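You operate a simulated robot arm through the tools that you are given. There is no shell and no other tool.

You run a simulated robot arm. Do the job below in one go: nothing can be reset, and whatever is moved stays where it is left.

TASK
Set the current to 3 and join the two clamped thick rods.
Fine: guard closed and white lever on Press, then hold the green button.

It is judged by the outcome, as a careful person would: the job done as asked, and still so three seconds after it is handed in. It fails if anything else is knocked over, pushed out of place, dropped, spilled or broken.

THE ROBOT
A 7-joint arm with a two-finger parallel gripper, fixed in place. Base frame: the origin is at the foot of the arm, x ahead of it, y to its left, z up. Readings come in mm, rad, newtons and seconds.
Its first joint turns from -2.304 to 2.304 rad. Payload 3.91 kg.
The TCP is the grasp point between the finger pads, 30 mm short of the fingertips. In the tool frame z runs along the fingers and y along their closing line. The gripper opens to 110 mm. The fingers are 20 mm wide and 10 mm thick; the gripper's body (48 by 112 mm) begins 55 mm behind the TCP.
Orientation is told as [roll, pitch, yaw] about the base's x, y, z axes, in that order, counted from this pose: with the fingers straight down and closing along the base's y, the tool's x points along the base's -x, its y along +y and its z along -z.

THE INTERFACE
- The arm moves only by the tool move_arm. Its arguments are lists of equal length, an entry for each row: "offset": the shift along the base's x, y, z in units of 20 mm (1.0 is 20 mm), a list of three; "turn": the turn, a rotation vector about the base's x, y, z in units of 6 degrees (1.0 is 6 degrees), a list of three; "jaw": the finger opening in mm, from 0 to 110. In form: {"offset": [[tx, ty, tz], ...], "turn": [[ax, ay, az], ...], "jaw": [jaw, ...]}. A call has 1 to 20 rows; each row shifts and turns the commanded pose from where the row before left it. A call with a number of a shift or a turn outside -1 to 1 is refused whole. A row lasts 0.2 s, in which the tool goes at most 50 mm and 0.15 rad; a call with a longer step from one row to the next is refused whole, and so is a gripper value outside its range. Where a pose cannot be reached the arm comes as near as it can. A force on the tool above 50 N (or 10 N above the force at the start of the call, whichever is more), or a blocked arm, ends the call early, and 0.2 s more pass. Each finger travels about 108 mm/s and halts on what it meets, pressing with about 26 N; the grip force reading is that of the motor and also rises with nothing between the fingers. The clock runs only during rows and for 0.2 s after the last one: add rows that do not move to give the fingers time. It gives the time, the measured TCP pose, the force on the tool (base axes), the opening and the grip force at its end, in the units of the frame above (readings bear some noise), with the torque about the TCP (base axes, N m) and any sound that the robot's microphone picked up.
- Cameras (640 x 400 px; columns grow to the right, rows downward): "scene" is fixed at [414.3, 635.3, 1516.4]; the picture's right is [-0.98, -0.22, 0.00], its down [-0.19, 0.83, -0.52] and it looks along [0.11, -0.51, -0.86] (base axes); focal length 214 px, centre (320, 200). "wrist" rides on the gripper at [72, 17, -103] in the tool frame; the picture's right is [-0.23, 0.97, 0.00], its down [-0.76, -0.18, -0.62] and it looks along [-0.61, -0.14, 0.78] (tool axes); focal length 222 px, centre (320, 200). There is no depth. A picture from a camera that has moved, and an enlarged one, comes with that camera's place and axes in the base frame and with its lens. The place of the scene camera against the robot may be out by one fixed shift of up to 25 mm in any direction.
- get_image(camera): a new picture of that camera. The clock stands still meanwhile.
- inspect(camera, box): a new picture of the part [left, top, right, bottom] of that camera's present view, enlarged. The clock stands still meanwhile.
- sign_off(): hands the job in; it is judged then, once.

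Places have to be worked out from the pictures, the camera data and where the tool is seen. Open the gripper and draw the arm clear of the work before you hand the job in, unless the task says otherwise.

The tools are called after "Emit:" by a JSON object that holds its "name" and its "arguments". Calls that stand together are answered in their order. move_arm: Moves the arm, as the interface text tells. Its arguments: {"type":"object","properties":{"offset":{"type":"array","items":{"type":"array","items":{"type":"number"}}},"turn":{"type":"array","items":{"type":"array","items":{"type":"number"}}},"jaw":{"type":"array","items":{"type":"number"}}},"required":["offset","turn","jaw"]} The other tools are called the same way: get_image (camera) takes a picture; inspect (camera, box) takes an enlarged picture of a part of a camera's view; sign_off () hands the job in.

At the start:

```text
time_s: 0.0
position: [377.5, 400.1, 1228.6]
ee_rot: [0.0, 0.0, 0.0]
contact_force: [0.6, -0.1, 0.0]
torque: [0.0, 0.02, 0.03]
gripper_width: 110.0
grip_force: 0.0
```

scene: 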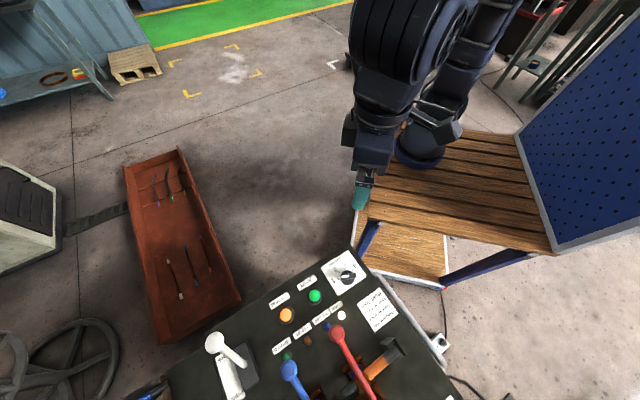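
wrist: 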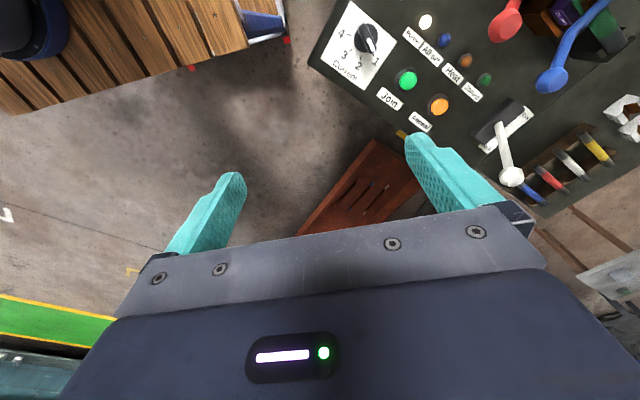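

I start with close-ups of the machine panel from both cameras to read the controls.

Emit:
{"name": "inspect", "arguments": {"camera": "scene", "box": [200, 240, 460, 400]}}

Emit:
{"name": "inspect", "arguments": {"camera": "wrist", "box": [300, 0, 480, 112]}}

Emit:
{"name": "inspect", "arguments": {"camera": "wrist", "box": [460, 0, 640, 220]}}

Emit:
{"name": "inspect", "arguments": {"camera": "wrist", "box": [360, 40, 500, 140]}}

Emit:
{"name": "inspect", "arguments": {"camera": "scene", "box": [340, 280, 420, 340]}}

```text
2.46 times, centred on (330, 320) of scene
camera zoom: at [414.3, 635.3, 1516.4], right [-0.98, -0.22, 0.0], down [-0.19, 0.83, -0.52], along [0.11, -0.51, -0.86], focal length 528 px, centre (295, -95)
```

zoom: 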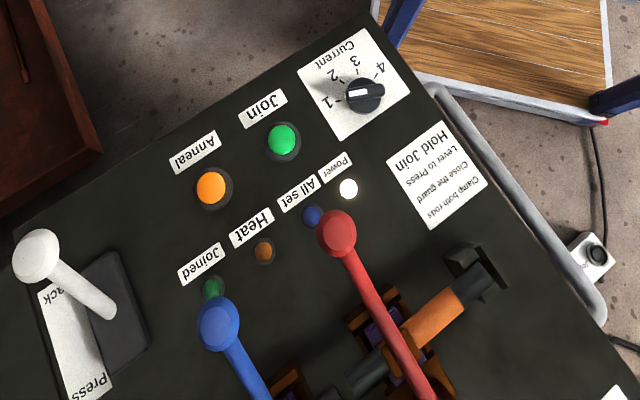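

```text
3.56 times, centred on (390, 56) of wrist
camera zoom: at [305.6, 417.2, 1333.2], right [0.23, 0.97, 0.0], down [0.76, -0.18, 0.62], along [0.61, -0.14, -0.78], focal length 790 px, centre (71, 712)
```

zoom: 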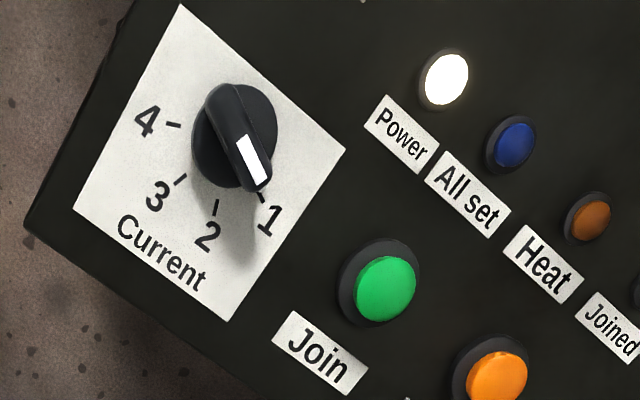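

```text
1.82 times, centred on (550, 110) of wrist
camera zoom: at [305.6, 417.2, 1333.2], right [0.23, 0.97, 0.0], down [0.76, -0.18, 0.62], along [0.61, -0.14, -0.78], focal length 404 px, centre (-98, 364)
```

zoom: 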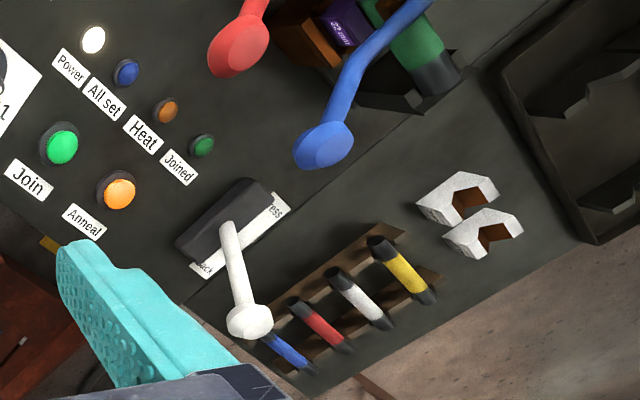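

```text
4.00 times, centred on (430, 90) of wrist
camera zoom: at [305.6, 417.2, 1333.2], right [0.23, 0.97, 0.0], down [0.76, -0.18, 0.62], along [0.61, -0.14, -0.78], focal length 888 px, centre (-120, 640)
```

zoom: 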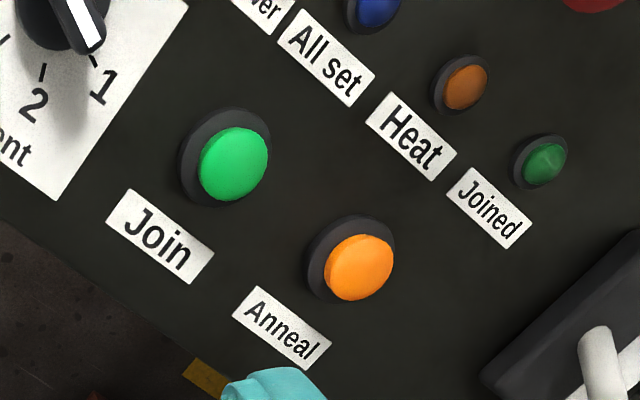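

```text
6.67 times, centred on (380, 310) of scene
camera zoom: at [414.3, 635.3, 1516.4], right [-0.98, -0.22, 0.0], down [-0.19, 0.83, -0.52], along [0.11, -0.51, -0.86], focal length 1430 px, centre (-80, -533)
```

zoom: 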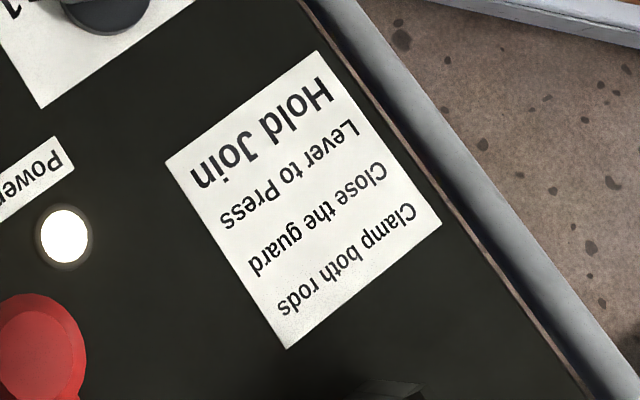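

The panel has a current knob (now at 1), a Join button, a white lever (Back/Press), red and blue clamp handles, and a rack of spare rods. I can't see the guard yet, so I'm turning the wrist to look over the rest of the console.

Emit:
{"name": "move_arm", "arguments": {"offset": [[0, 0, 0], [0, 0, 0], [0, 0, 0], [0, 0, 0], [0, 0, 0], [0, 0, 0], [0, 0, 0]], "turn": [[0, 0, 1], [0, 0, 1], [0, 0, 1], [0, 0, 1], [0, 0, 1], [0, 0, 1], [0, 0, 1]], "jaw": [110, 110, 110, 110, 110, 110, 110]}}

Emit:
{"name": "get_image", "arguments": {"camera": "wrist"}}

Emit:
{"name": "get_image", "arguments": {"camera": "scene"}}

```text
time_s: 1.6
position: [377.5, 399.5, 1229.6]
ee_rot: [0.001, 0.0, 0.736]
contact_force: [-0.1, 1.0, -0.2]
torque: [-0.01, -0.01, -0.01]
gripper_width: 110.0
grip_force: 0.0
```

```text
taken
camera wrist: at [312.7, 364.3, 1333.3], right [-0.48, 0.88, 0.0], down [0.68, 0.38, 0.62], along [0.55, 0.3, -0.78], focal length 222 px, centre (320, 200)
```

wrist: 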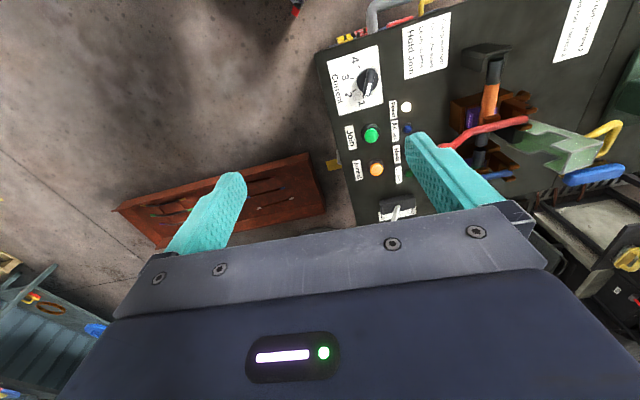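

```text
taken
```

scene: 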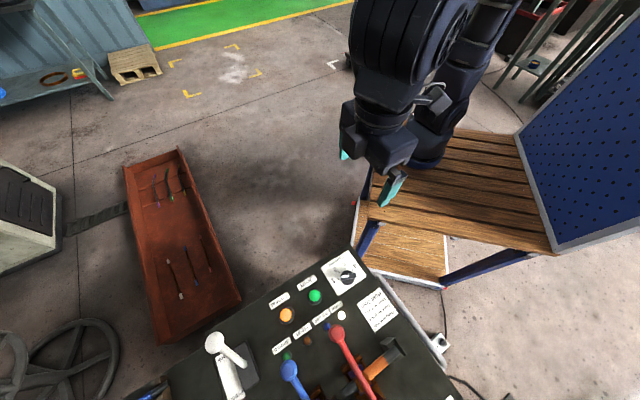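

A green hinged part with a yellow handle has come into view, which may be the guard. I'm zooming in on it and the clamp area.

Emit:
{"name": "inspect", "arguments": {"camera": "wrist", "box": [390, 0, 640, 230]}}

Emit:
{"name": "move_arm", "arguments": {"offset": [[0, 0, 0.5], [0, 0, 0.5], [0, 0, 0.5], [0, 0, 0.5], [0, 0, 0.5], [0, 0, 0.5], [0, 0, 0], [0, 0, 0]], "turn": [[0, 0, 1], [0, 0, 1], [0, 0, 1], [0, 0, 1], [0, 0, 1], [0, 0, 1], [0, 0, 1], [0, 0, 1]], "jaw": [0, 0, 0, 0, 0, 0, 0, 0]}}

Emit:
{"name": "get_image", "arguments": {"camera": "wrist"}}

```text
1.74 times, centred on (515, 115) of wrist
camera zoom: at [312.7, 364.3, 1333.3], right [-0.48, 0.88, 0.0], down [0.68, 0.38, 0.62], along [0.55, 0.3, -0.78], focal length 386 px, centre (-19, 348)
```

zoom: 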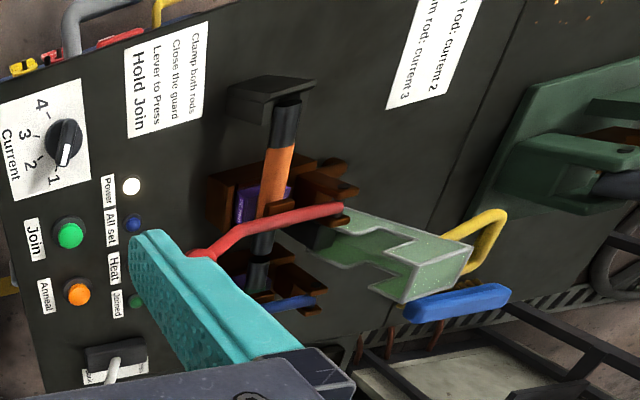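

```text
time_s: 3.4
position: [378.3, 399.3, 1289.1]
ee_rot: [0.001, 0.0, 1.57]
contact_force: [0.4, 0.0, -0.1]
torque: [0.02, 0.0, 0.04]
gripper_width: 0.2
grip_force: 26.1
```

```text
taken
camera wrist: at [361.0, 327.8, 1393.5], right [-0.97, 0.23, 0.0], down [0.18, 0.76, 0.62], along [0.14, 0.61, -0.78], focal length 222 px, centre (320, 200)
```

wrist: 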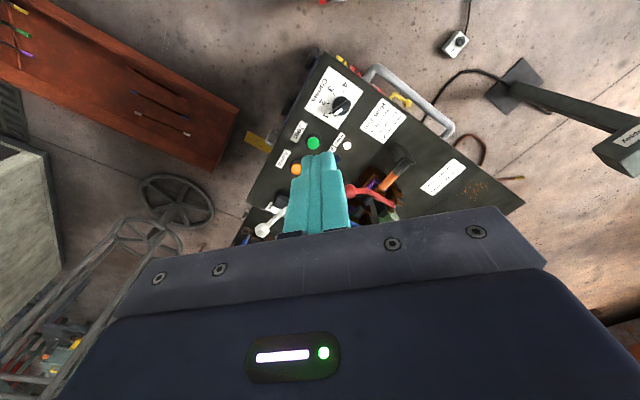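

The camera looks past the fingers, with the image top being straight down, so I'm carrying it out over the console to see the clamp and guard area from above.

Emit:
{"name": "move_arm", "arguments": {"offset": [[-0.5, 1, 0], [-0.5, 1, 0], [-0.5, 1, 0], [-0.5, 1, 0], [-0.5, 1, 0], [-0.5, 1, 0], [-0.5, 1, 0], [-0.5, 1, 0], [0, 1, 0], [0, 1, 0]], "turn": [[0, 0, 0], [0, 0, 0], [0, 0, 0], [0, 0, 0], [0, 0, 0], [0, 0, 0], [0, 0, 0], [0, 0, 0], [0, 0, 0], [0, 0, 0]], "jaw": [0, 0, 0, 0, 0, 0, 0, 0, 0, 0]}}

Emit:
{"name": "get_image", "arguments": {"camera": "wrist"}}

Emit:
{"name": "get_image", "arguments": {"camera": "scene"}}

```text
time_s: 5.6
position: [298.8, 600.1, 1289.4]
ee_rot: [0.001, 0.0, 1.569]
contact_force: [-0.1, -1.0, 0.9]
torque: [0.02, 0.01, -0.01]
gripper_width: 0.0
grip_force: 26.7
```

```text
taken
camera wrist: at [281.0, 528.1, 1393.3], right [-0.97, 0.23, 0.0], down [0.18, 0.76, 0.62], along [0.14, 0.61, -0.78], focal length 222 px, centre (320, 200)
```

wrist: 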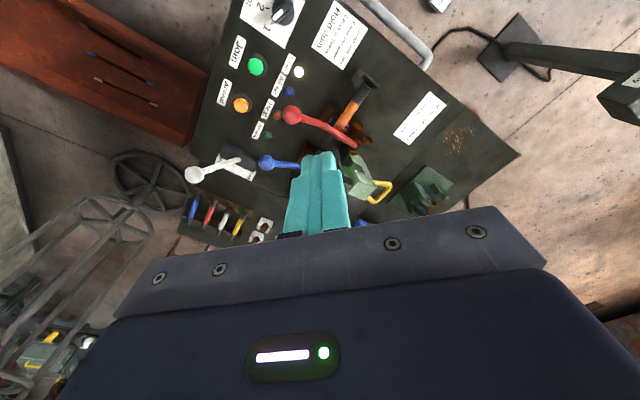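

```text
taken
```

scene: 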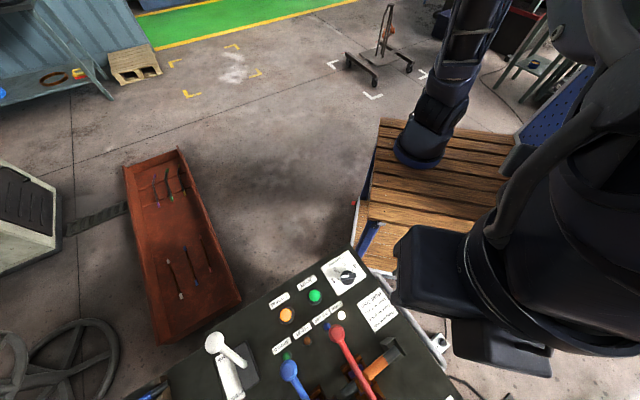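

Emit:
{"name": "inspect", "arguments": {"camera": "wrist", "box": [230, 60, 430, 240]}}

Emit:
{"name": "inspect", "arguments": {"camera": "wrist", "box": [170, 0, 370, 120]}}

Emit:
{"name": "inspect", "arguments": {"camera": "wrist", "box": [380, 70, 520, 220]}}

Emit:
{"name": "inspect", "arguments": {"camera": "wrist", "box": [170, 120, 310, 250]}}

```text
2.22 times, centred on (330, 150) of wrist
camera zoom: at [281.0, 528.1, 1393.3], right [-0.97, 0.23, 0.0], down [0.18, 0.76, 0.62], along [0.14, 0.61, -0.78], focal length 494 px, centre (298, 311)
```

zoom: 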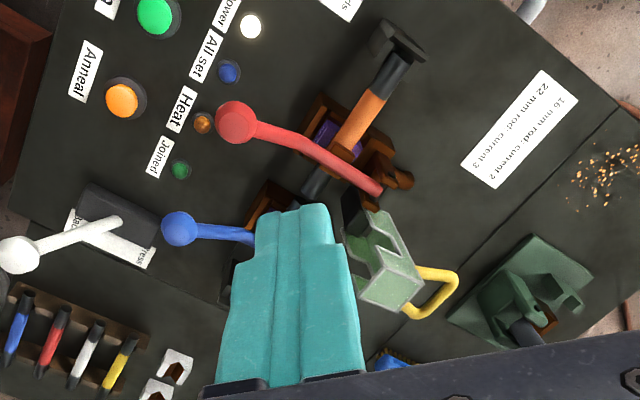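

```text
3.20 times, centred on (270, 60) of wrist
camera zoom: at [281.0, 528.1, 1393.3], right [-0.97, 0.23, 0.0], down [0.18, 0.76, 0.62], along [0.14, 0.61, -0.78], focal length 711 px, centre (480, 648)
```

zoom: 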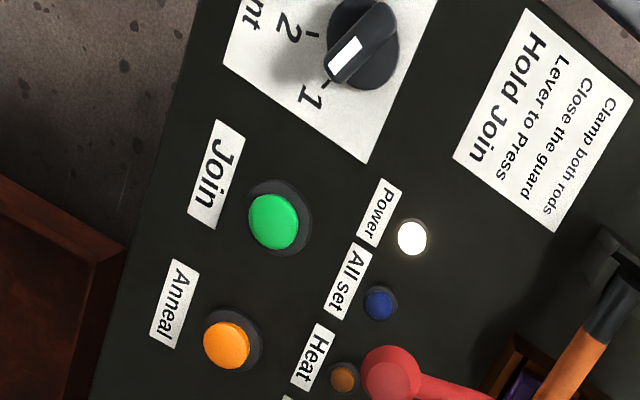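

```text
2.67 times, centred on (450, 145) of wrist
camera zoom: at [281.0, 528.1, 1393.3], right [-0.97, 0.23, 0.0], down [0.18, 0.76, 0.62], along [0.14, 0.61, -0.78], focal length 592 px, centre (-27, 347)
```

zoom: 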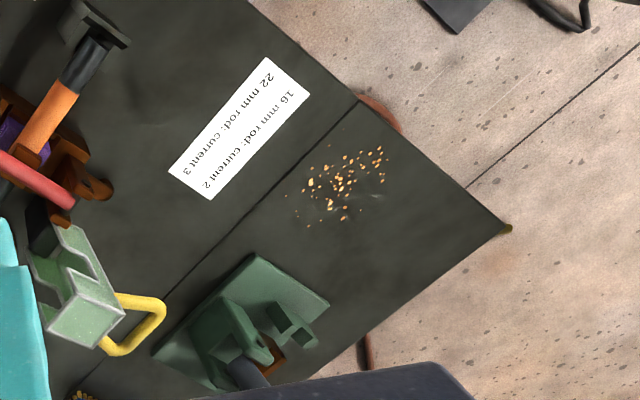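

```text
3.08 times, centred on (240, 185) of wrist
camera zoom: at [281.0, 528.1, 1393.3], right [-0.97, 0.23, 0.0], down [0.18, 0.76, 0.62], along [0.14, 0.61, -0.78], focal length 684 px, centre (566, 246)
```

zoom: 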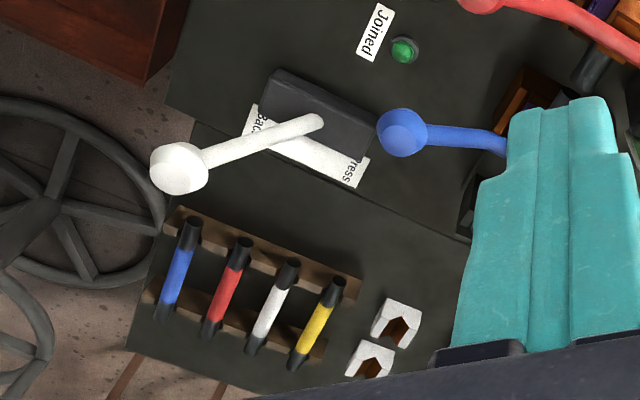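

The plate reads "22 mm rod: current 3", and a purple 22 mm insert is in the clamp, which fits the task. Triangulating puts the panel at roughly z≈825, with Join near (432,567,841) and the knob near (355,490). I'm moving above the knob with open fingers for a close view.

Emit:
{"name": "move_arm", "arguments": {"offset": [[0.187, -0.367, -0.963], [0.187, -0.367, -0.963], [0.187, -0.367, -0.963], [0.187, -0.367, -0.963], [0.187, -0.367, -0.963], [0.187, -0.367, -0.963], [0.187, -0.367, -0.963], [0.187, -0.367, -0.963], [0.187, -0.367, -0.963], [0.187, -0.367, -0.963], [0.187, -0.367, -0.963], [0.187, -0.367, -0.963], [0.187, -0.367, -0.963], [0.187, -0.367, -0.963], [0.187, -0.367, -0.963]], "turn": [[0, 0, -0.533], [0, 0, -0.533], [0, 0, -0.533], [0, 0, -0.533], [0, 0, -0.533], [0, 0, -0.533], [0, 0, -0.533], [0, 0, -0.533], [0, 0, -0.533], [0, 0, -0.533], [0, 0, -0.533], [0, 0, -0.533], [0, 0, -0.533], [0, 0, -0.533], [0, 0, -0.533]], "jaw": [60, 60, 60, 60, 60, 60, 60, 60, 60, 60, 60, 60, 60, 60, 60]}}

Emit:
{"name": "get_image", "arguments": {"camera": "wrist"}}

Emit:
{"name": "inspect", "arguments": {"camera": "wrist", "box": [240, 20, 440, 145]}}

```text
time_s: 8.8
position: [353.7, 490.9, 1000.3]
ee_rot: [0.0, -0.001, 0.731]
contact_force: [0.5, 0.4, 0.1]
torque: [0.0, -0.01, -0.02]
gripper_width: 59.8
grip_force: 0.0
```

```text
taken
camera wrist: at [288.7, 454.9, 1104.2], right [-0.48, 0.88, 0.0], down [0.69, 0.38, 0.62], along [0.55, 0.3, -0.78], focal length 222 px, centre (320, 200)
```

wrist: 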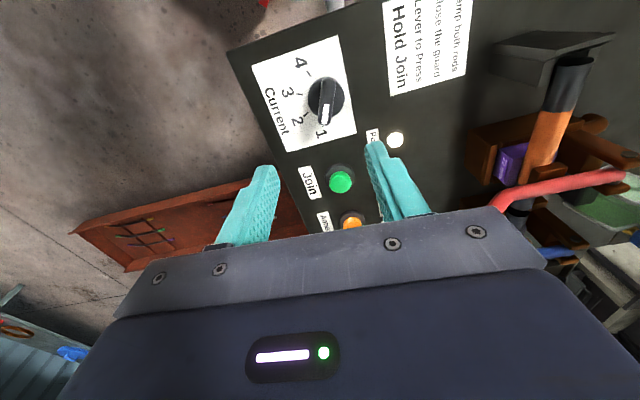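

```text
3.20 times, centred on (340, 82) of wrist
camera zoom: at [288.7, 454.9, 1104.2], right [-0.48, 0.88, 0.0], down [0.69, 0.38, 0.62], along [0.55, 0.3, -0.78], focal length 711 px, centre (256, 576)
```

zoom: 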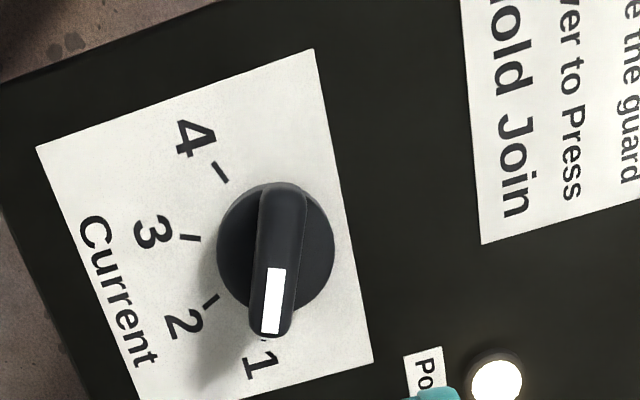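

The dial marks are 45° apart, and the pointer sits at about +24° in base axes (mark 1), so mark 3 needs −90°. The knob axis is near (347,495) and the bar top near z≈841. I'm aligning the fingers with the bar and coming down to 900 to check.

Emit:
{"name": "move_arm", "arguments": {"offset": [[-0.056, 0.0325, -0.833], [-0.056, 0.0325, -0.833], [-0.056, 0.0325, -0.833], [-0.056, 0.0325, -0.833], [-0.056, 0.0325, -0.833], [-0.056, 0.0325, -0.833]], "turn": [[0, 0, -0.483], [0, 0, -0.483], [0, 0, -0.483], [0, 0, -0.483], [0, 0, -0.483], [0, 0, -0.483]], "jaw": [60, 60, 60, 60, 60, 60]}}

Emit:
{"name": "inspect", "arguments": {"camera": "wrist", "box": [200, 0, 440, 240]}}

Emit:
{"name": "inspect", "arguments": {"camera": "scene", "box": [300, 230, 420, 310]}}

```text
time_s: 10.2
position: [346.4, 493.4, 900.1]
ee_rot: [0.0, 0.0, 0.429]
contact_force: [0.7, -0.4, 1.5]
torque: [0.0, 0.04, -0.02]
gripper_width: 59.9
grip_force: 0.1
```

```text
1.67 times, centred on (320, 120) of wrist
camera zoom: at [273.6, 479.4, 1003.5], right [-0.2, 0.98, 0.0], down [0.77, 0.16, 0.62], along [0.61, 0.12, -0.78], focal length 370 px, centre (320, 333)
```

zoom: 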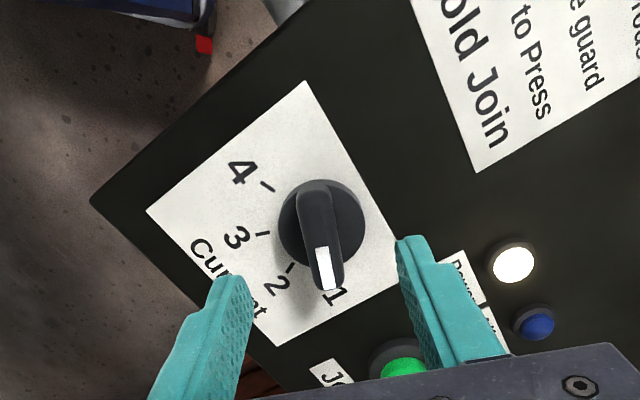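

```text
5.00 times, centred on (360, 270) of scene
camera zoom: at [414.3, 635.3, 1516.4], right [-0.98, -0.22, 0.0], down [-0.19, 0.83, -0.52], along [0.11, -0.51, -0.86], focal length 1072 px, centre (120, -150)
```

zoom: 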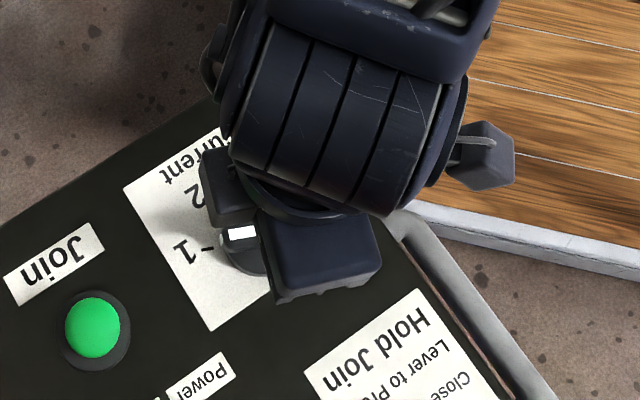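

The bar is centred between the fingers and its angle measures about 22°, so I trim yaw by 2° and go down to TCP 862. That leaves the tips about 9 mm over the bar sides.

Emit:
{"name": "move_arm", "arguments": {"offset": [[0, 0.04, -0.48], [0, 0.04, -0.48], [0, 0, -0.48], [0, 0, -0.46], [0, 0, 0]], "turn": [[0, 0, -0.2], [0, 0, -0.15], [0, 0, 0], [0, 0, 0], [0, 0, 0]], "jaw": [60, 60, 60, 60, 60]}}

Emit:
{"name": "inspect", "arguments": {"camera": "wrist", "box": [200, 0, 440, 240]}}

```text
time_s: 11.4
position: [347.8, 495.9, 860.2]
ee_rot: [-0.001, 0.001, 0.393]
contact_force: [0.3, -1.4, 0.1]
torque: [-0.01, -0.02, 0.03]
gripper_width: 60.5
grip_force: 0.1
```

```text
1.67 times, centred on (320, 120) of wrist
camera zoom: at [273.6, 484.7, 965.4], right [-0.16, 0.99, 0.0], down [0.77, 0.13, 0.62], along [0.61, 0.1, -0.78], focal length 370 px, centre (320, 333)
```

zoom: 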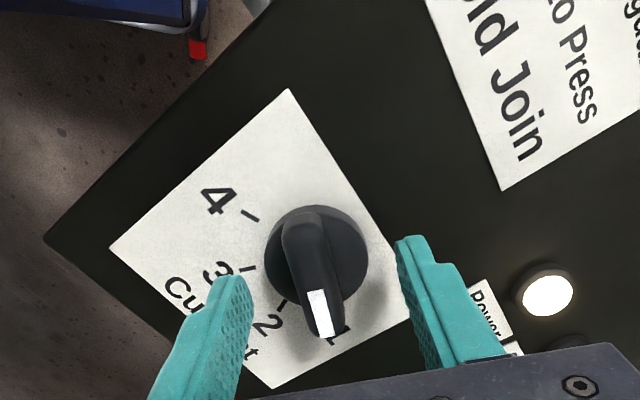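

The fingertips now straddle the bar. I'm closing on it gently.

Emit:
{"name": "move_arm", "arguments": {"offset": [[0, 0, 0], [0, 0, 0], [0, 0, 0], [0, 0, 0], [0, 0, 0]], "turn": [[0, 0, 0], [0, 0, 0], [0, 0, 0], [0, 0, 0], [0, 0, 0]], "jaw": [40, 26, 14, 5, 5]}}

Emit:
{"name": "inspect", "arguments": {"camera": "wrist", "box": [200, 0, 440, 240]}}

```text
time_s: 12.6
position: [347.1, 495.0, 860.8]
ee_rot: [-0.001, -0.001, 0.391]
contact_force: [8.0, -20.7, 3.5]
torque: [-0.44, -0.12, 0.01]
gripper_width: 16.0
grip_force: 26.4
```

```text
1.67 times, centred on (320, 120) of wrist
camera zoom: at [274.1, 483.6, 965.3], right [-0.16, 0.99, 0.0], down [0.77, 0.13, 0.62], along [0.61, 0.1, -0.78], focal length 370 px, centre (320, 333)
```

zoom: 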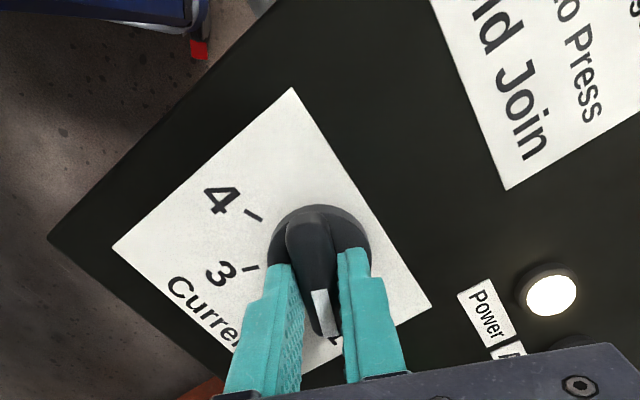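

It gripped at 16 mm with a side force of about 22 N, so the knob axis is slightly toward −y of my centre. I'm shifting a little to relieve that before turning.

Emit:
{"name": "move_arm", "arguments": {"offset": [[0.04, -0.09, 0], [0, 0, 0]], "turn": [[0, 0, 0], [0, 0, 0]], "jaw": [5, 5]}}

```text
time_s: 13.2
position: [347.8, 495.5, 861.0]
ee_rot: [0.003, 0.0, 0.393]
contact_force: [0.9, -1.8, 0.1]
torque: [-0.36, 0.62, 0.02]
gripper_width: 16.0
grip_force: 26.5
```

The force is nearly gone. Now I turn the knob clockwise 45° and check.

Emit:
{"name": "move_arm", "arguments": {"offset": [[0, 0, 0], [0, 0, 0], [0, 0, 0], [0, 0, 0], [0, 0, 0], [0, 0, 0], [0, 0, 0], [0, 0, 0]], "turn": [[0, 0, -1], [0, 0, -1], [0, 0, -1], [0, 0, -1], [0, 0, -1], [0, 0, -1], [0, 0, -1], [0, 0, -0.5]], "jaw": [5, 5, 5, 5, 5, 5, 5, 5]}}

Emit:
{"name": "inspect", "arguments": {"camera": "wrist", "box": [200, 0, 440, 240]}}

```text
time_s: 15.0
position: [347.2, 494.0, 861.6]
ee_rot: [-0.001, -0.001, -0.394]
contact_force: [-3.8, 3.4, -0.1]
torque: [-0.08, -0.37, -0.03]
gripper_width: 15.7
grip_force: 26.1
```

```text
1.67 times, centred on (320, 120) of wrist
camera zoom: at [287.1, 538.3, 965.3], right [0.58, 0.81, 0.0], down [0.64, -0.46, 0.62], along [0.51, -0.36, -0.78], focal length 370 px, centre (320, 333)
```

zoom: 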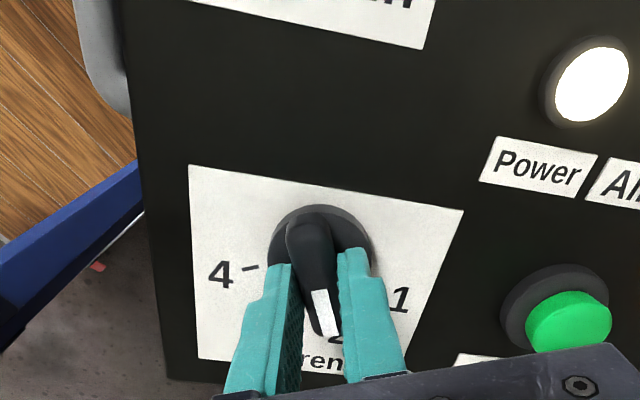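

The knob follows and now points at 2. I'm turning another 45° to 3.

Emit:
{"name": "move_arm", "arguments": {"offset": [[0, 0, 0], [0, 0, 0], [0, 0, 0], [0, 0, 0], [0, 0, 0], [0, 0, 0], [0, 0, 0], [0, 0, 0], [0, 0, 0]], "turn": [[0, 0, -1], [0, 0, -1], [0, 0, -1], [0, 0, -1], [0, 0, -1], [0, 0, -1], [0, 0, -1], [0, 0, -0.5], [0, 0, 0]], "jaw": [5, 5, 5, 5, 5, 5, 5, 5, 5]}}

Emit:
{"name": "inspect", "arguments": {"camera": "wrist", "box": [200, 0, 440, 240]}}

```text
time_s: 17.0
position: [346.9, 493.8, 861.1]
ee_rot: [-0.001, 0.0, -1.179]
contact_force: [-12.9, -4.3, 6.5]
torque: [-0.23, 0.19, 0.02]
gripper_width: 15.8
grip_force: 25.9
```

```text
1.67 times, centred on (320, 120) of wrist
camera zoom: at [335.2, 567.9, 965.3], right [0.99, 0.16, 0.0], down [0.13, -0.77, 0.62], along [0.1, -0.62, -0.78], focal length 370 px, centre (320, 333)
```

zoom: 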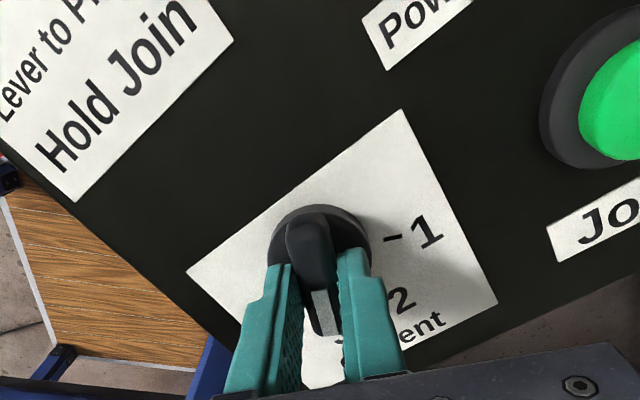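

The pointer covers 3. I'm opening the fingers, lifting clear and checking the setting.

Emit:
{"name": "move_arm", "arguments": {"offset": [[0, 0, 0], [0, 0, 0], [0, 0, 0], [0, 0, 0.5], [0, 0, 1], [0, 0, 1], [0, 0, 1], [0, 0, 1], [0, 0, 1], [0, 0, 1], [0, 0, 1]], "turn": [[0, 0, 0], [0, 0, 0], [0, 0, 0], [0, 0, 0], [0, 0, 0], [0, 0, 0], [0, 0, 0], [0, 0, 0], [0, 0, 0], [0, 0, 0], [0, 0, 0]], "jaw": [25, 50, 60, 60, 60, 60, 60, 60, 60, 60, 60]}}

Emit:
{"name": "get_image", "arguments": {"camera": "wrist"}}

Emit:
{"name": "inspect", "arguments": {"camera": "wrist", "box": [250, 40, 410, 160]}}

```text
time_s: 19.4
position: [348.1, 494.0, 1010.6]
ee_rot: [0.001, -0.001, -1.179]
contact_force: [0.2, -0.2, 0.6]
torque: [0.01, 0.01, -0.02]
gripper_width: 59.9
grip_force: 0.0
```

```text
taken
camera wrist: at [336.0, 567.8, 1115.2], right [0.99, 0.16, 0.0], down [0.13, -0.77, 0.62], along [0.1, -0.61, -0.78], focal length 222 px, centre (320, 200)
```

wrist: 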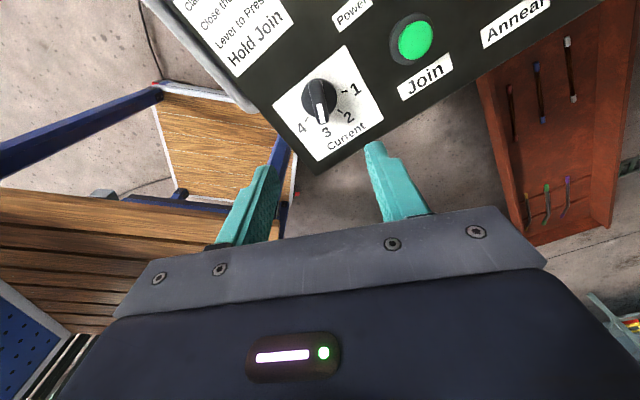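

```text
3.33 times, centred on (330, 100) of wrist
camera zoom: at [336.0, 567.8, 1115.2], right [0.99, 0.16, 0.0], down [0.13, -0.77, 0.62], along [0.1, -0.61, -0.78], focal length 740 px, centre (287, 533)
```

zoom: 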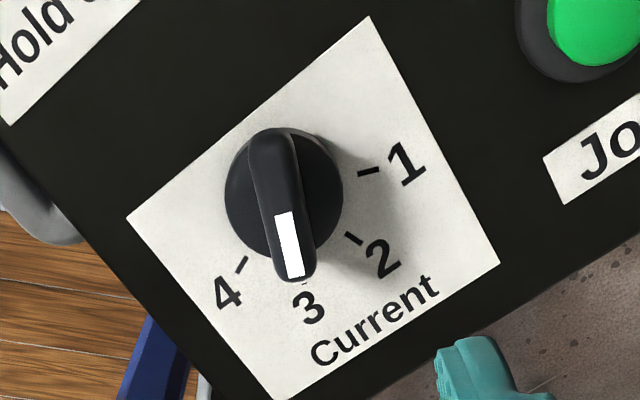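

The dial is on 3, square with its tick. Triangulating the guard's yellow handle gives about (193,832,990), so I'm raising the arm and turning for a close look at the guard and clamps.

Emit:
{"name": "move_arm", "arguments": {"offset": [[-0.193, 0.687, 0.8], [-0.193, 0.687, 0.8], [-0.193, 0.687, 0.8], [-0.193, 0.687, 0.8], [-0.193, 0.687, 0.8], [-0.193, 0.687, 0.8], [-0.193, 0.687, 0.8], [-0.193, 0.687, 0.8], [-0.193, 0.687, 0.8], [-0.193, 0.687, 0.8], [-0.193, 0.687, 0.8], [-0.193, 0.687, 0.8], [-0.193, 0.687, 0.8], [-0.193, 0.687, 0.8], [-0.193, 0.687, 0.8]], "turn": [[0, 0, 1], [0, 0, 1], [0, 0, 1], [0, 0, 1], [0, 0, 1], [0, 0, 1], [0, 0, 1], [0, 0, 1], [0, 0, 1], [0, 0, 1], [0, 0, 1], [0, 0, 1], [0, 0, 1], [0, 0, 1], [0, 0, 1]], "jaw": [110, 110, 110, 110, 110, 110, 110, 110, 110, 110, 110, 110, 110, 110, 110]}}

Emit:
{"name": "get_image", "arguments": {"camera": "wrist"}}

Emit:
{"name": "move_arm", "arguments": {"offset": [[0, 0, 0], [0, 0, 0], [0, 0, 0], [0, 0, 0], [0, 0, 0], [0, 0, 0], [0, 0, 0], [0, 0, 0], [0, 0, 0], [0, 0, 0], [0, 0, 0], [0, 0, 0], [0, 0, 0], [0, 0, 0], [0, 0, 0]], "turn": [[0, 0, 1], [0, 0, 1], [0, 0, 1], [0, 0, 1], [0, 0, 1], [0, 0, 1], [0, 0, 1], [0, 0, 1], [0, 0, 1], [0, 0, 1], [0, 0, 1], [0, 0, 1], [0, 0, 1], [0, 0, 1], [0, 0, 1]], "jaw": [110, 110, 110, 110, 110, 110, 110, 110, 110, 110, 110, 110, 110, 110, 110]}}

Emit:
{"name": "get_image", "arguments": {"camera": "wrist"}}

```text
time_s: 22.6
position: [288.6, 700.0, 1252.4]
ee_rot: [0.0, 0.0, 0.395]
contact_force: [0.9, -0.4, 0.1]
torque: [0.04, -0.03, 0.01]
gripper_width: 110.0
grip_force: 0.0
```

```text
taken
camera wrist: at [216.4, 688.1, 1355.8], right [-0.16, 0.99, 0.0], down [0.77, 0.13, 0.62], along [0.61, 0.1, -0.78], focal length 222 px, centre (320, 200)
```

wrist: 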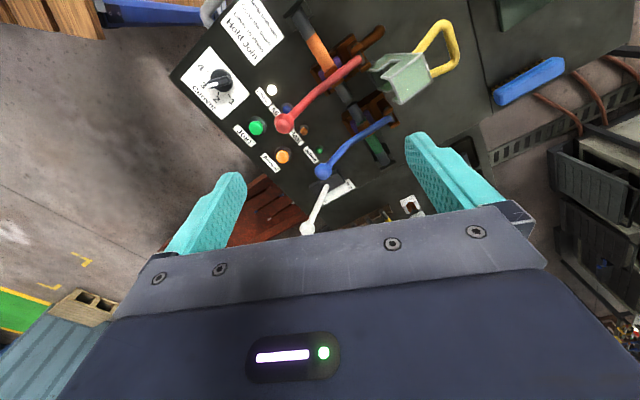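

```text
time_s: 25.8
position: [288.5, 699.7, 1250.9]
ee_rot: [0.0, 0.001, 1.965]
contact_force: [0.1, -1.0, 0.6]
torque: [0.0, 0.01, 0.02]
gripper_width: 110.0
grip_force: 0.0
```

```text
taken
camera wrist: at [301.1, 626.9, 1355.7], right [-0.99, -0.16, 0.0], down [-0.13, 0.77, 0.62], along [-0.1, 0.61, -0.78], focal length 222 px, centre (320, 200)
```

wrist: 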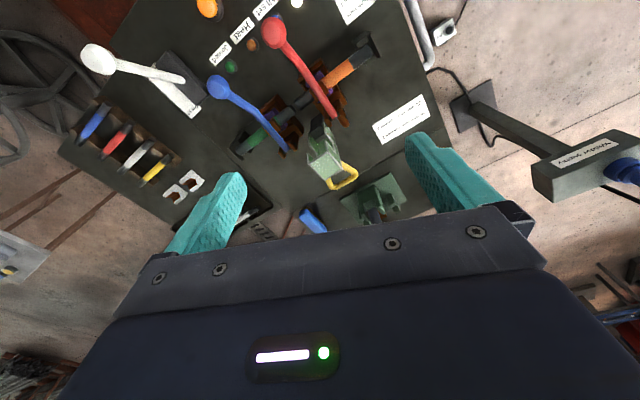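

Emit:
{"name": "inspect", "arguments": {"camera": "wrist", "box": [220, 20, 400, 220]}}

Emit:
{"name": "inspect", "arguments": {"camera": "wrist", "box": [280, 90, 400, 210]}}

Emit:
{"name": "inspect", "arguments": {"camera": "wrist", "box": [60, 20, 240, 200]}}

```text
2.00 times, centred on (310, 120) of wrist
camera zoom: at [301.1, 626.9, 1355.7], right [-0.99, -0.16, 0.0], down [-0.13, 0.77, 0.62], along [-0.1, 0.61, -0.78], focal length 444 px, centre (340, 360)
```

zoom: 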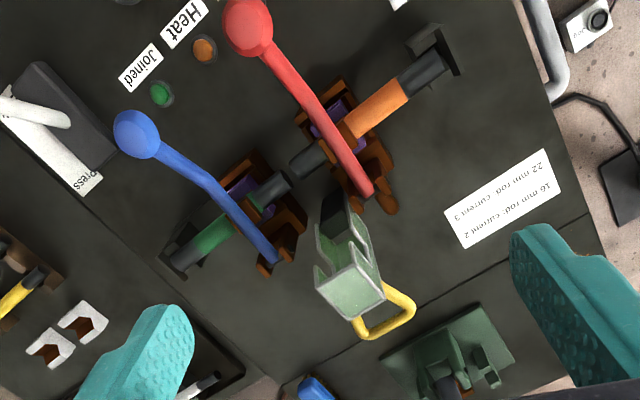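

```text
3.33 times, centred on (340, 150) of wrist
camera zoom: at [301.1, 626.9, 1355.7], right [-0.99, -0.16, 0.0], down [-0.13, 0.77, 0.62], along [-0.1, 0.61, -0.78], focal length 740 px, centre (253, 367)
```

zoom: 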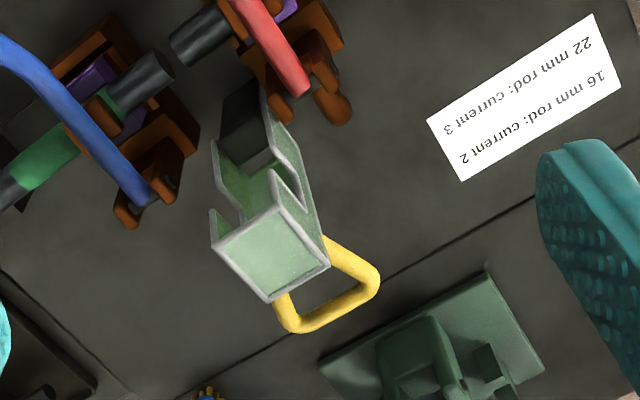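

```text
2.22 times, centred on (150, 110) of wrist
camera zoom: at [301.1, 626.9, 1355.7], right [-0.99, -0.16, 0.0], down [-0.13, 0.77, 0.62], along [-0.1, 0.61, -0.78], focal length 494 px, centre (698, 400)
```

zoom: 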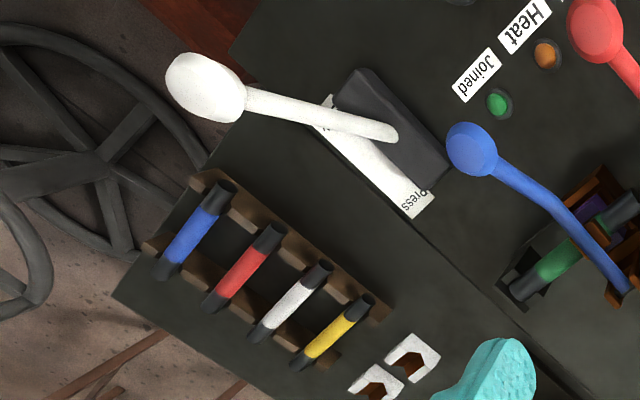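

Both clamp handles lie over their rods, latched. The guard is a pale-green box standing open on a hinge behind the gap between the rods, with a yellow loop at its back. I'm taking a second view from a shifted place to triangulate it.

Emit:
{"name": "move_arm", "arguments": {"offset": [[-0.833, 0.775, 0], [-0.833, 0.775, 0], [-0.833, 0.775, 0], [-0.833, 0.775, 0], [-0.833, 0.775, 0], [-0.833, 0.775, 0]], "turn": [[0, 0, 0], [0, 0, 0], [0, 0, 0], [0, 0, 0], [0, 0, 0], [0, 0, 0]], "jaw": [110, 110, 110, 110, 110, 110]}}

Emit:
{"name": "get_image", "arguments": {"camera": "wrist"}}

Emit:
{"name": "inspect", "arguments": {"camera": "wrist", "box": [240, 40, 400, 190]}}

Emit:
{"name": "inspect", "arguments": {"camera": "wrist", "box": [180, 0, 380, 120]}}

```text
time_s: 27.2
position: [188.3, 793.4, 1250.3]
ee_rot: [0.0, 0.0, 1.961]
contact_force: [0.8, -0.6, 0.4]
torque: [0.02, 0.04, 0.0]
gripper_width: 110.1
grip_force: 0.1
```

```text
taken
camera wrist: at [201.3, 720.1, 1355.1], right [-0.99, -0.16, 0.0], down [-0.13, 0.77, 0.62], along [-0.1, 0.62, -0.78], focal length 222 px, centre (320, 200)
```

wrist: 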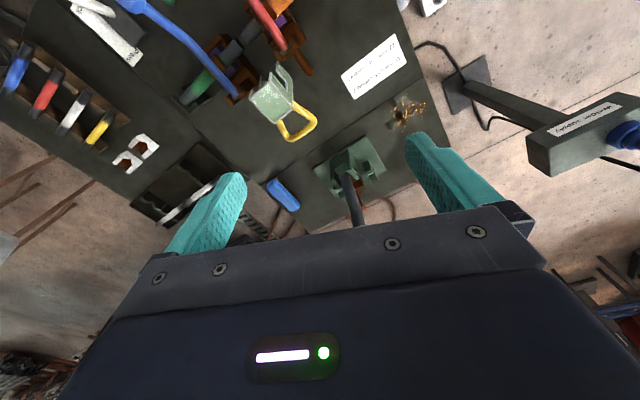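

```text
2.67 times, centred on (320, 115) of wrist
camera zoom: at [201.3, 720.1, 1355.1], right [-0.99, -0.16, 0.0], down [-0.13, 0.77, 0.62], along [-0.1, 0.62, -0.78], focal length 592 px, centre (320, 427)
```

zoom: 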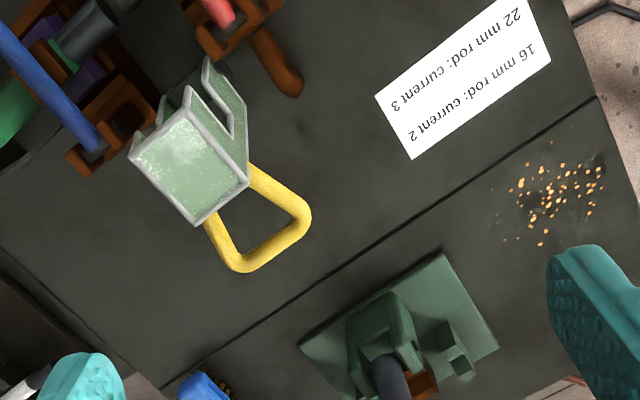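

```text
3.20 times, centred on (280, 60) of wrist
camera zoom: at [201.3, 720.1, 1355.1], right [-0.99, -0.16, 0.0], down [-0.13, 0.77, 0.62], along [-0.1, 0.62, -0.78], focal length 711 px, centre (448, 648)
```

zoom: 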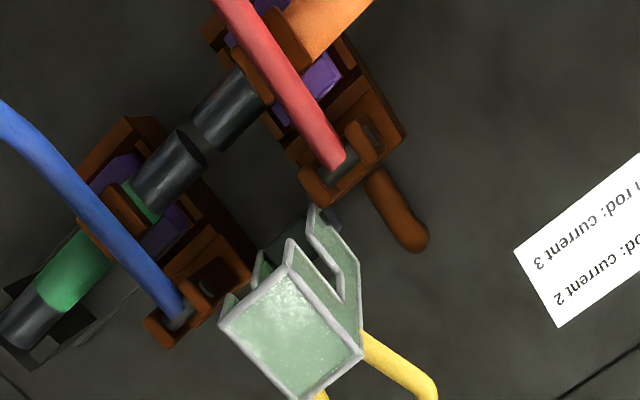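

The guard's top corners come out at z≈1000–1007, about 40 mm wide. The handle's outer bar runs from about (191,851,970) to (230,893,969), parallel to the console width at ~44.5°. My plan is to straddle that bar with vertical fingers and swing the guard over toward the operator side, so I move above the bar first.

Emit:
{"name": "move_arm", "arguments": {"offset": [[0.0925, 0.3275, -0.833], [0.0925, 0.3275, -0.833], [0.0925, 0.3275, -0.833], [0.0925, 0.3275, -0.833], [0.0925, 0.3275, -0.833], [0.0925, 0.3275, -0.833], [0.0925, 0.3275, -0.833], [0.0925, 0.3275, -0.833], [0.0925, 0.3275, -0.833], [0.0925, 0.3275, -0.833], [0.0925, 0.3275, -0.833], [0.0925, 0.3275, -0.833]], "turn": [[0, 0, -0.944], [0, 0, -0.944], [0, 0, -0.944], [0, 0, -0.944], [0, 0, -0.944], [0, 0, -0.944], [0, 0, -0.944], [0, 0, -0.944], [0, 0, -0.944], [0, 0, -0.944], [0, 0, -0.944], [0, 0, -0.944]], "jaw": [40, 40, 40, 40, 40, 40, 40, 40, 40, 40, 40, 40]}}

Emit:
{"name": "get_image", "arguments": {"camera": "wrist"}}

Emit:
{"name": "inspect", "arguments": {"camera": "wrist", "box": [220, 40, 440, 220]}}

```text
time_s: 29.8
position: [211.1, 872.1, 1051.3]
ee_rot: [-0.001, 0.0, 0.777]
contact_force: [-0.4, -0.7, 0.5]
torque: [0.03, -0.02, 0.0]
gripper_width: 39.8
grip_force: 0.1
```

```text
taken
camera wrist: at [147.7, 833.7, 1155.4], right [-0.52, 0.85, 0.0], down [0.67, 0.41, 0.62], along [0.53, 0.32, -0.78], focal length 222 px, centre (320, 200)
```

wrist: 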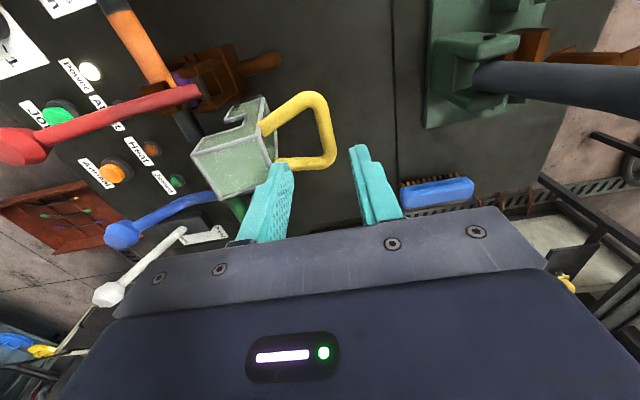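

```text
2.22 times, centred on (330, 130) of wrist
camera zoom: at [147.7, 833.7, 1155.4], right [-0.52, 0.85, 0.0], down [0.67, 0.41, 0.62], along [0.53, 0.32, -0.78], focal length 494 px, centre (298, 356)
```

zoom: 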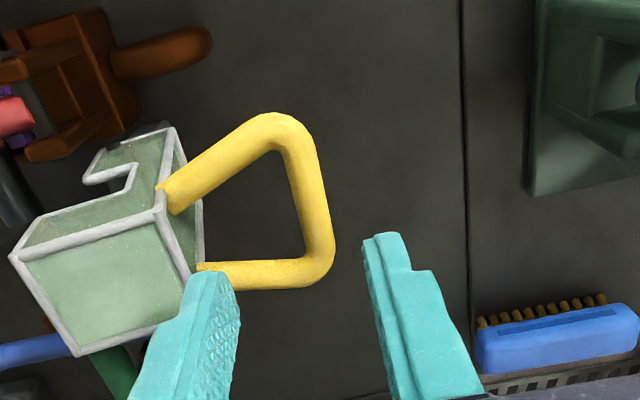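

The bar mid works out at about (208.5,875,967), roughly 13 mm thick and 4 mm further back than the tool. I'm shifting, narrowing the jaw to 30 mm and lowering so one finger goes inside the loop and one behind it.

Emit:
{"name": "move_arm", "arguments": {"offset": [[-0.14, 0.145, 0], [0, 0, -0.7], [0, 0, -0.7], [0, 0, -0.7], [0, 0, 0]], "turn": [[0, 0, 0], [0, 0, 0], [0, 0, 0], [0, 0, 0], [0, 0, 0]], "jaw": [32, 32, 32, 32, 32]}}

Emit:
{"name": "inspect", "arguments": {"camera": "wrist", "box": [220, 40, 440, 220]}}

```text
time_s: 31.0
position: [208.3, 875.1, 1009.4]
ee_rot: [0.0, 0.001, 0.777]
contact_force: [-0.1, 1.4, -0.6]
torque: [-0.01, 0.01, 0.02]
gripper_width: 32.2
grip_force: 0.0
```

```text
2.22 times, centred on (330, 130) of wrist
camera zoom: at [145.4, 836.7, 1113.0], right [-0.52, 0.85, 0.0], down [0.67, 0.41, 0.62], along [0.53, 0.32, -0.78], focal length 494 px, centre (298, 356)
```

zoom: 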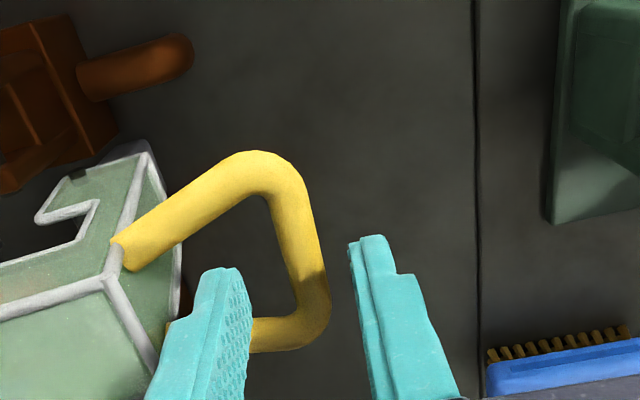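

The bar sits between the fingers, so I'm lowering the last 29 mm.

Emit:
{"name": "move_arm", "arguments": {"offset": [[0, 0, -0.5], [0, 0, -0.5], [0, 0, -0.45], [0, 0, 0]], "turn": [[0, 0, 0], [0, 0, 0], [0, 0, 0], [0, 0, 0]], "jaw": [32, 32, 32, 32]}}

Emit:
{"name": "inspect", "arguments": {"camera": "wrist", "box": [220, 40, 440, 220]}}

```text
time_s: 32.0
position: [210.0, 875.3, 980.3]
ee_rot: [0.001, 0.001, 0.779]
contact_force: [-0.6, 0.4, 0.6]
torque: [-0.02, -0.02, 0.0]
gripper_width: 31.9
grip_force: 0.0
```

```text
2.22 times, centred on (330, 130) of wrist
camera zoom: at [145.7, 836.9, 1083.7], right [-0.52, 0.85, 0.0], down [0.67, 0.41, 0.62], along [0.53, 0.33, -0.78], focal length 494 px, centre (298, 356)
```

zoom: 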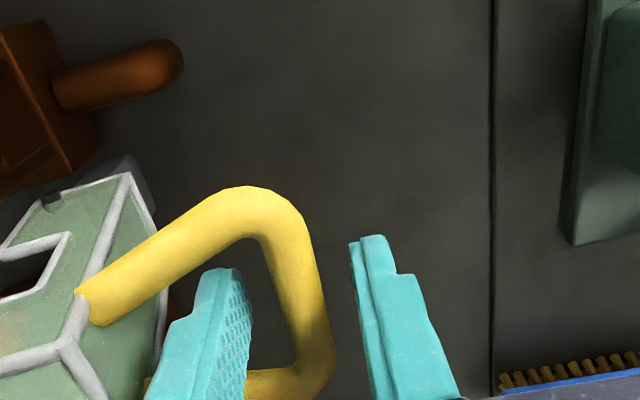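

The bar is between the fingers with no contact. I'm now drawing the handle toward the operator side in small steps and watching the force.

Emit:
{"name": "move_arm", "arguments": {"offset": [[0.35, -0.357, 0], [0.35, -0.357, 0], [0.35, -0.357, 0], [0.35, -0.357, 0], [0, 0, 0]], "turn": [[0, 0, 0], [0, 0, 0], [0, 0, 0], [0, 0, 0], [0, 0, 0]], "jaw": [32, 32, 32, 32, 32]}}

Emit:
{"name": "get_image", "arguments": {"camera": "wrist"}}

Emit:
{"name": "inspect", "arguments": {"camera": "wrist", "box": [220, 40, 440, 220]}}

```text
time_s: 33.2
position: [237.2, 847.5, 978.9]
ee_rot: [0.0, 0.0, 0.777]
contact_force: [0.4, 0.5, 0.8]
torque: [0.01, 0.01, -0.01]
gripper_width: 32.3
grip_force: 0.0
```

```text
taken
camera wrist: at [173.7, 808.8, 1083.3], right [-0.52, 0.85, 0.0], down [0.67, 0.41, 0.62], along [0.53, 0.32, -0.78], focal length 222 px, centre (320, 200)
```

wrist: 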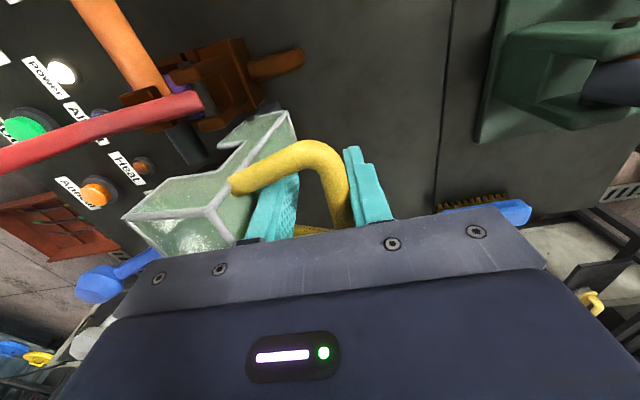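

```text
2.22 times, centred on (330, 130) of wrist
camera zoom: at [173.7, 808.8, 1083.3], right [-0.52, 0.85, 0.0], down [0.67, 0.41, 0.62], along [0.53, 0.32, -0.78], focal length 494 px, centre (298, 356)
```

zoom: 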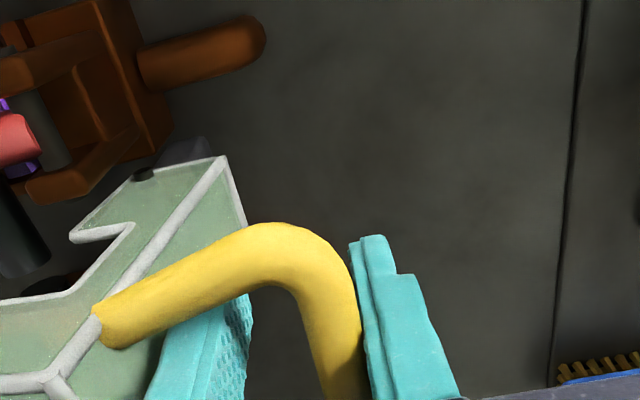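

The guard follows freely, with its hinge pin near (257,791.5,893), so the handle bar moves on a ~119 mm arc that peaks near z≈1012 and ends near z≈987. I continue along that arc, raising the tool with it.

Emit:
{"name": "move_arm", "arguments": {"offset": [[0.2, -0.204, 0.5], [0.35, -0.357, 0.5], [0.35, -0.357, 0.45], [0.35, -0.357, 0.3], [0.35, -0.357, 0.1], [0, 0, 0]], "turn": [[0, 0, 0], [0, 0, 0], [0, 0, 0], [0, 0, 0], [0, 0, 0], [0, 0, 0]], "jaw": [32, 32, 32, 32, 32, 32]}}

Emit:
{"name": "get_image", "arguments": {"camera": "wrist"}}

```text
time_s: 34.6
position: [269.1, 814.4, 1015.0]
ee_rot: [0.0, 0.001, 0.78]
contact_force: [-0.5, -0.2, 0.2]
torque: [0.0, 0.02, 0.02]
gripper_width: 32.1
grip_force: 0.1
```

```text
taken
camera wrist: at [205.9, 775.6, 1120.8], right [-0.52, 0.85, 0.0], down [0.67, 0.41, 0.62], along [0.53, 0.33, -0.78], focal length 222 px, centre (320, 200)
```

wrist: 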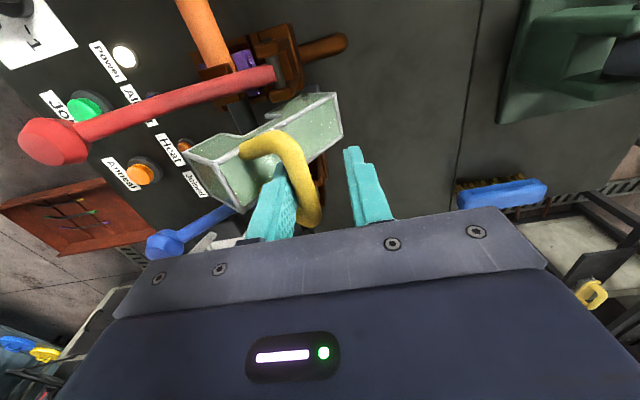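

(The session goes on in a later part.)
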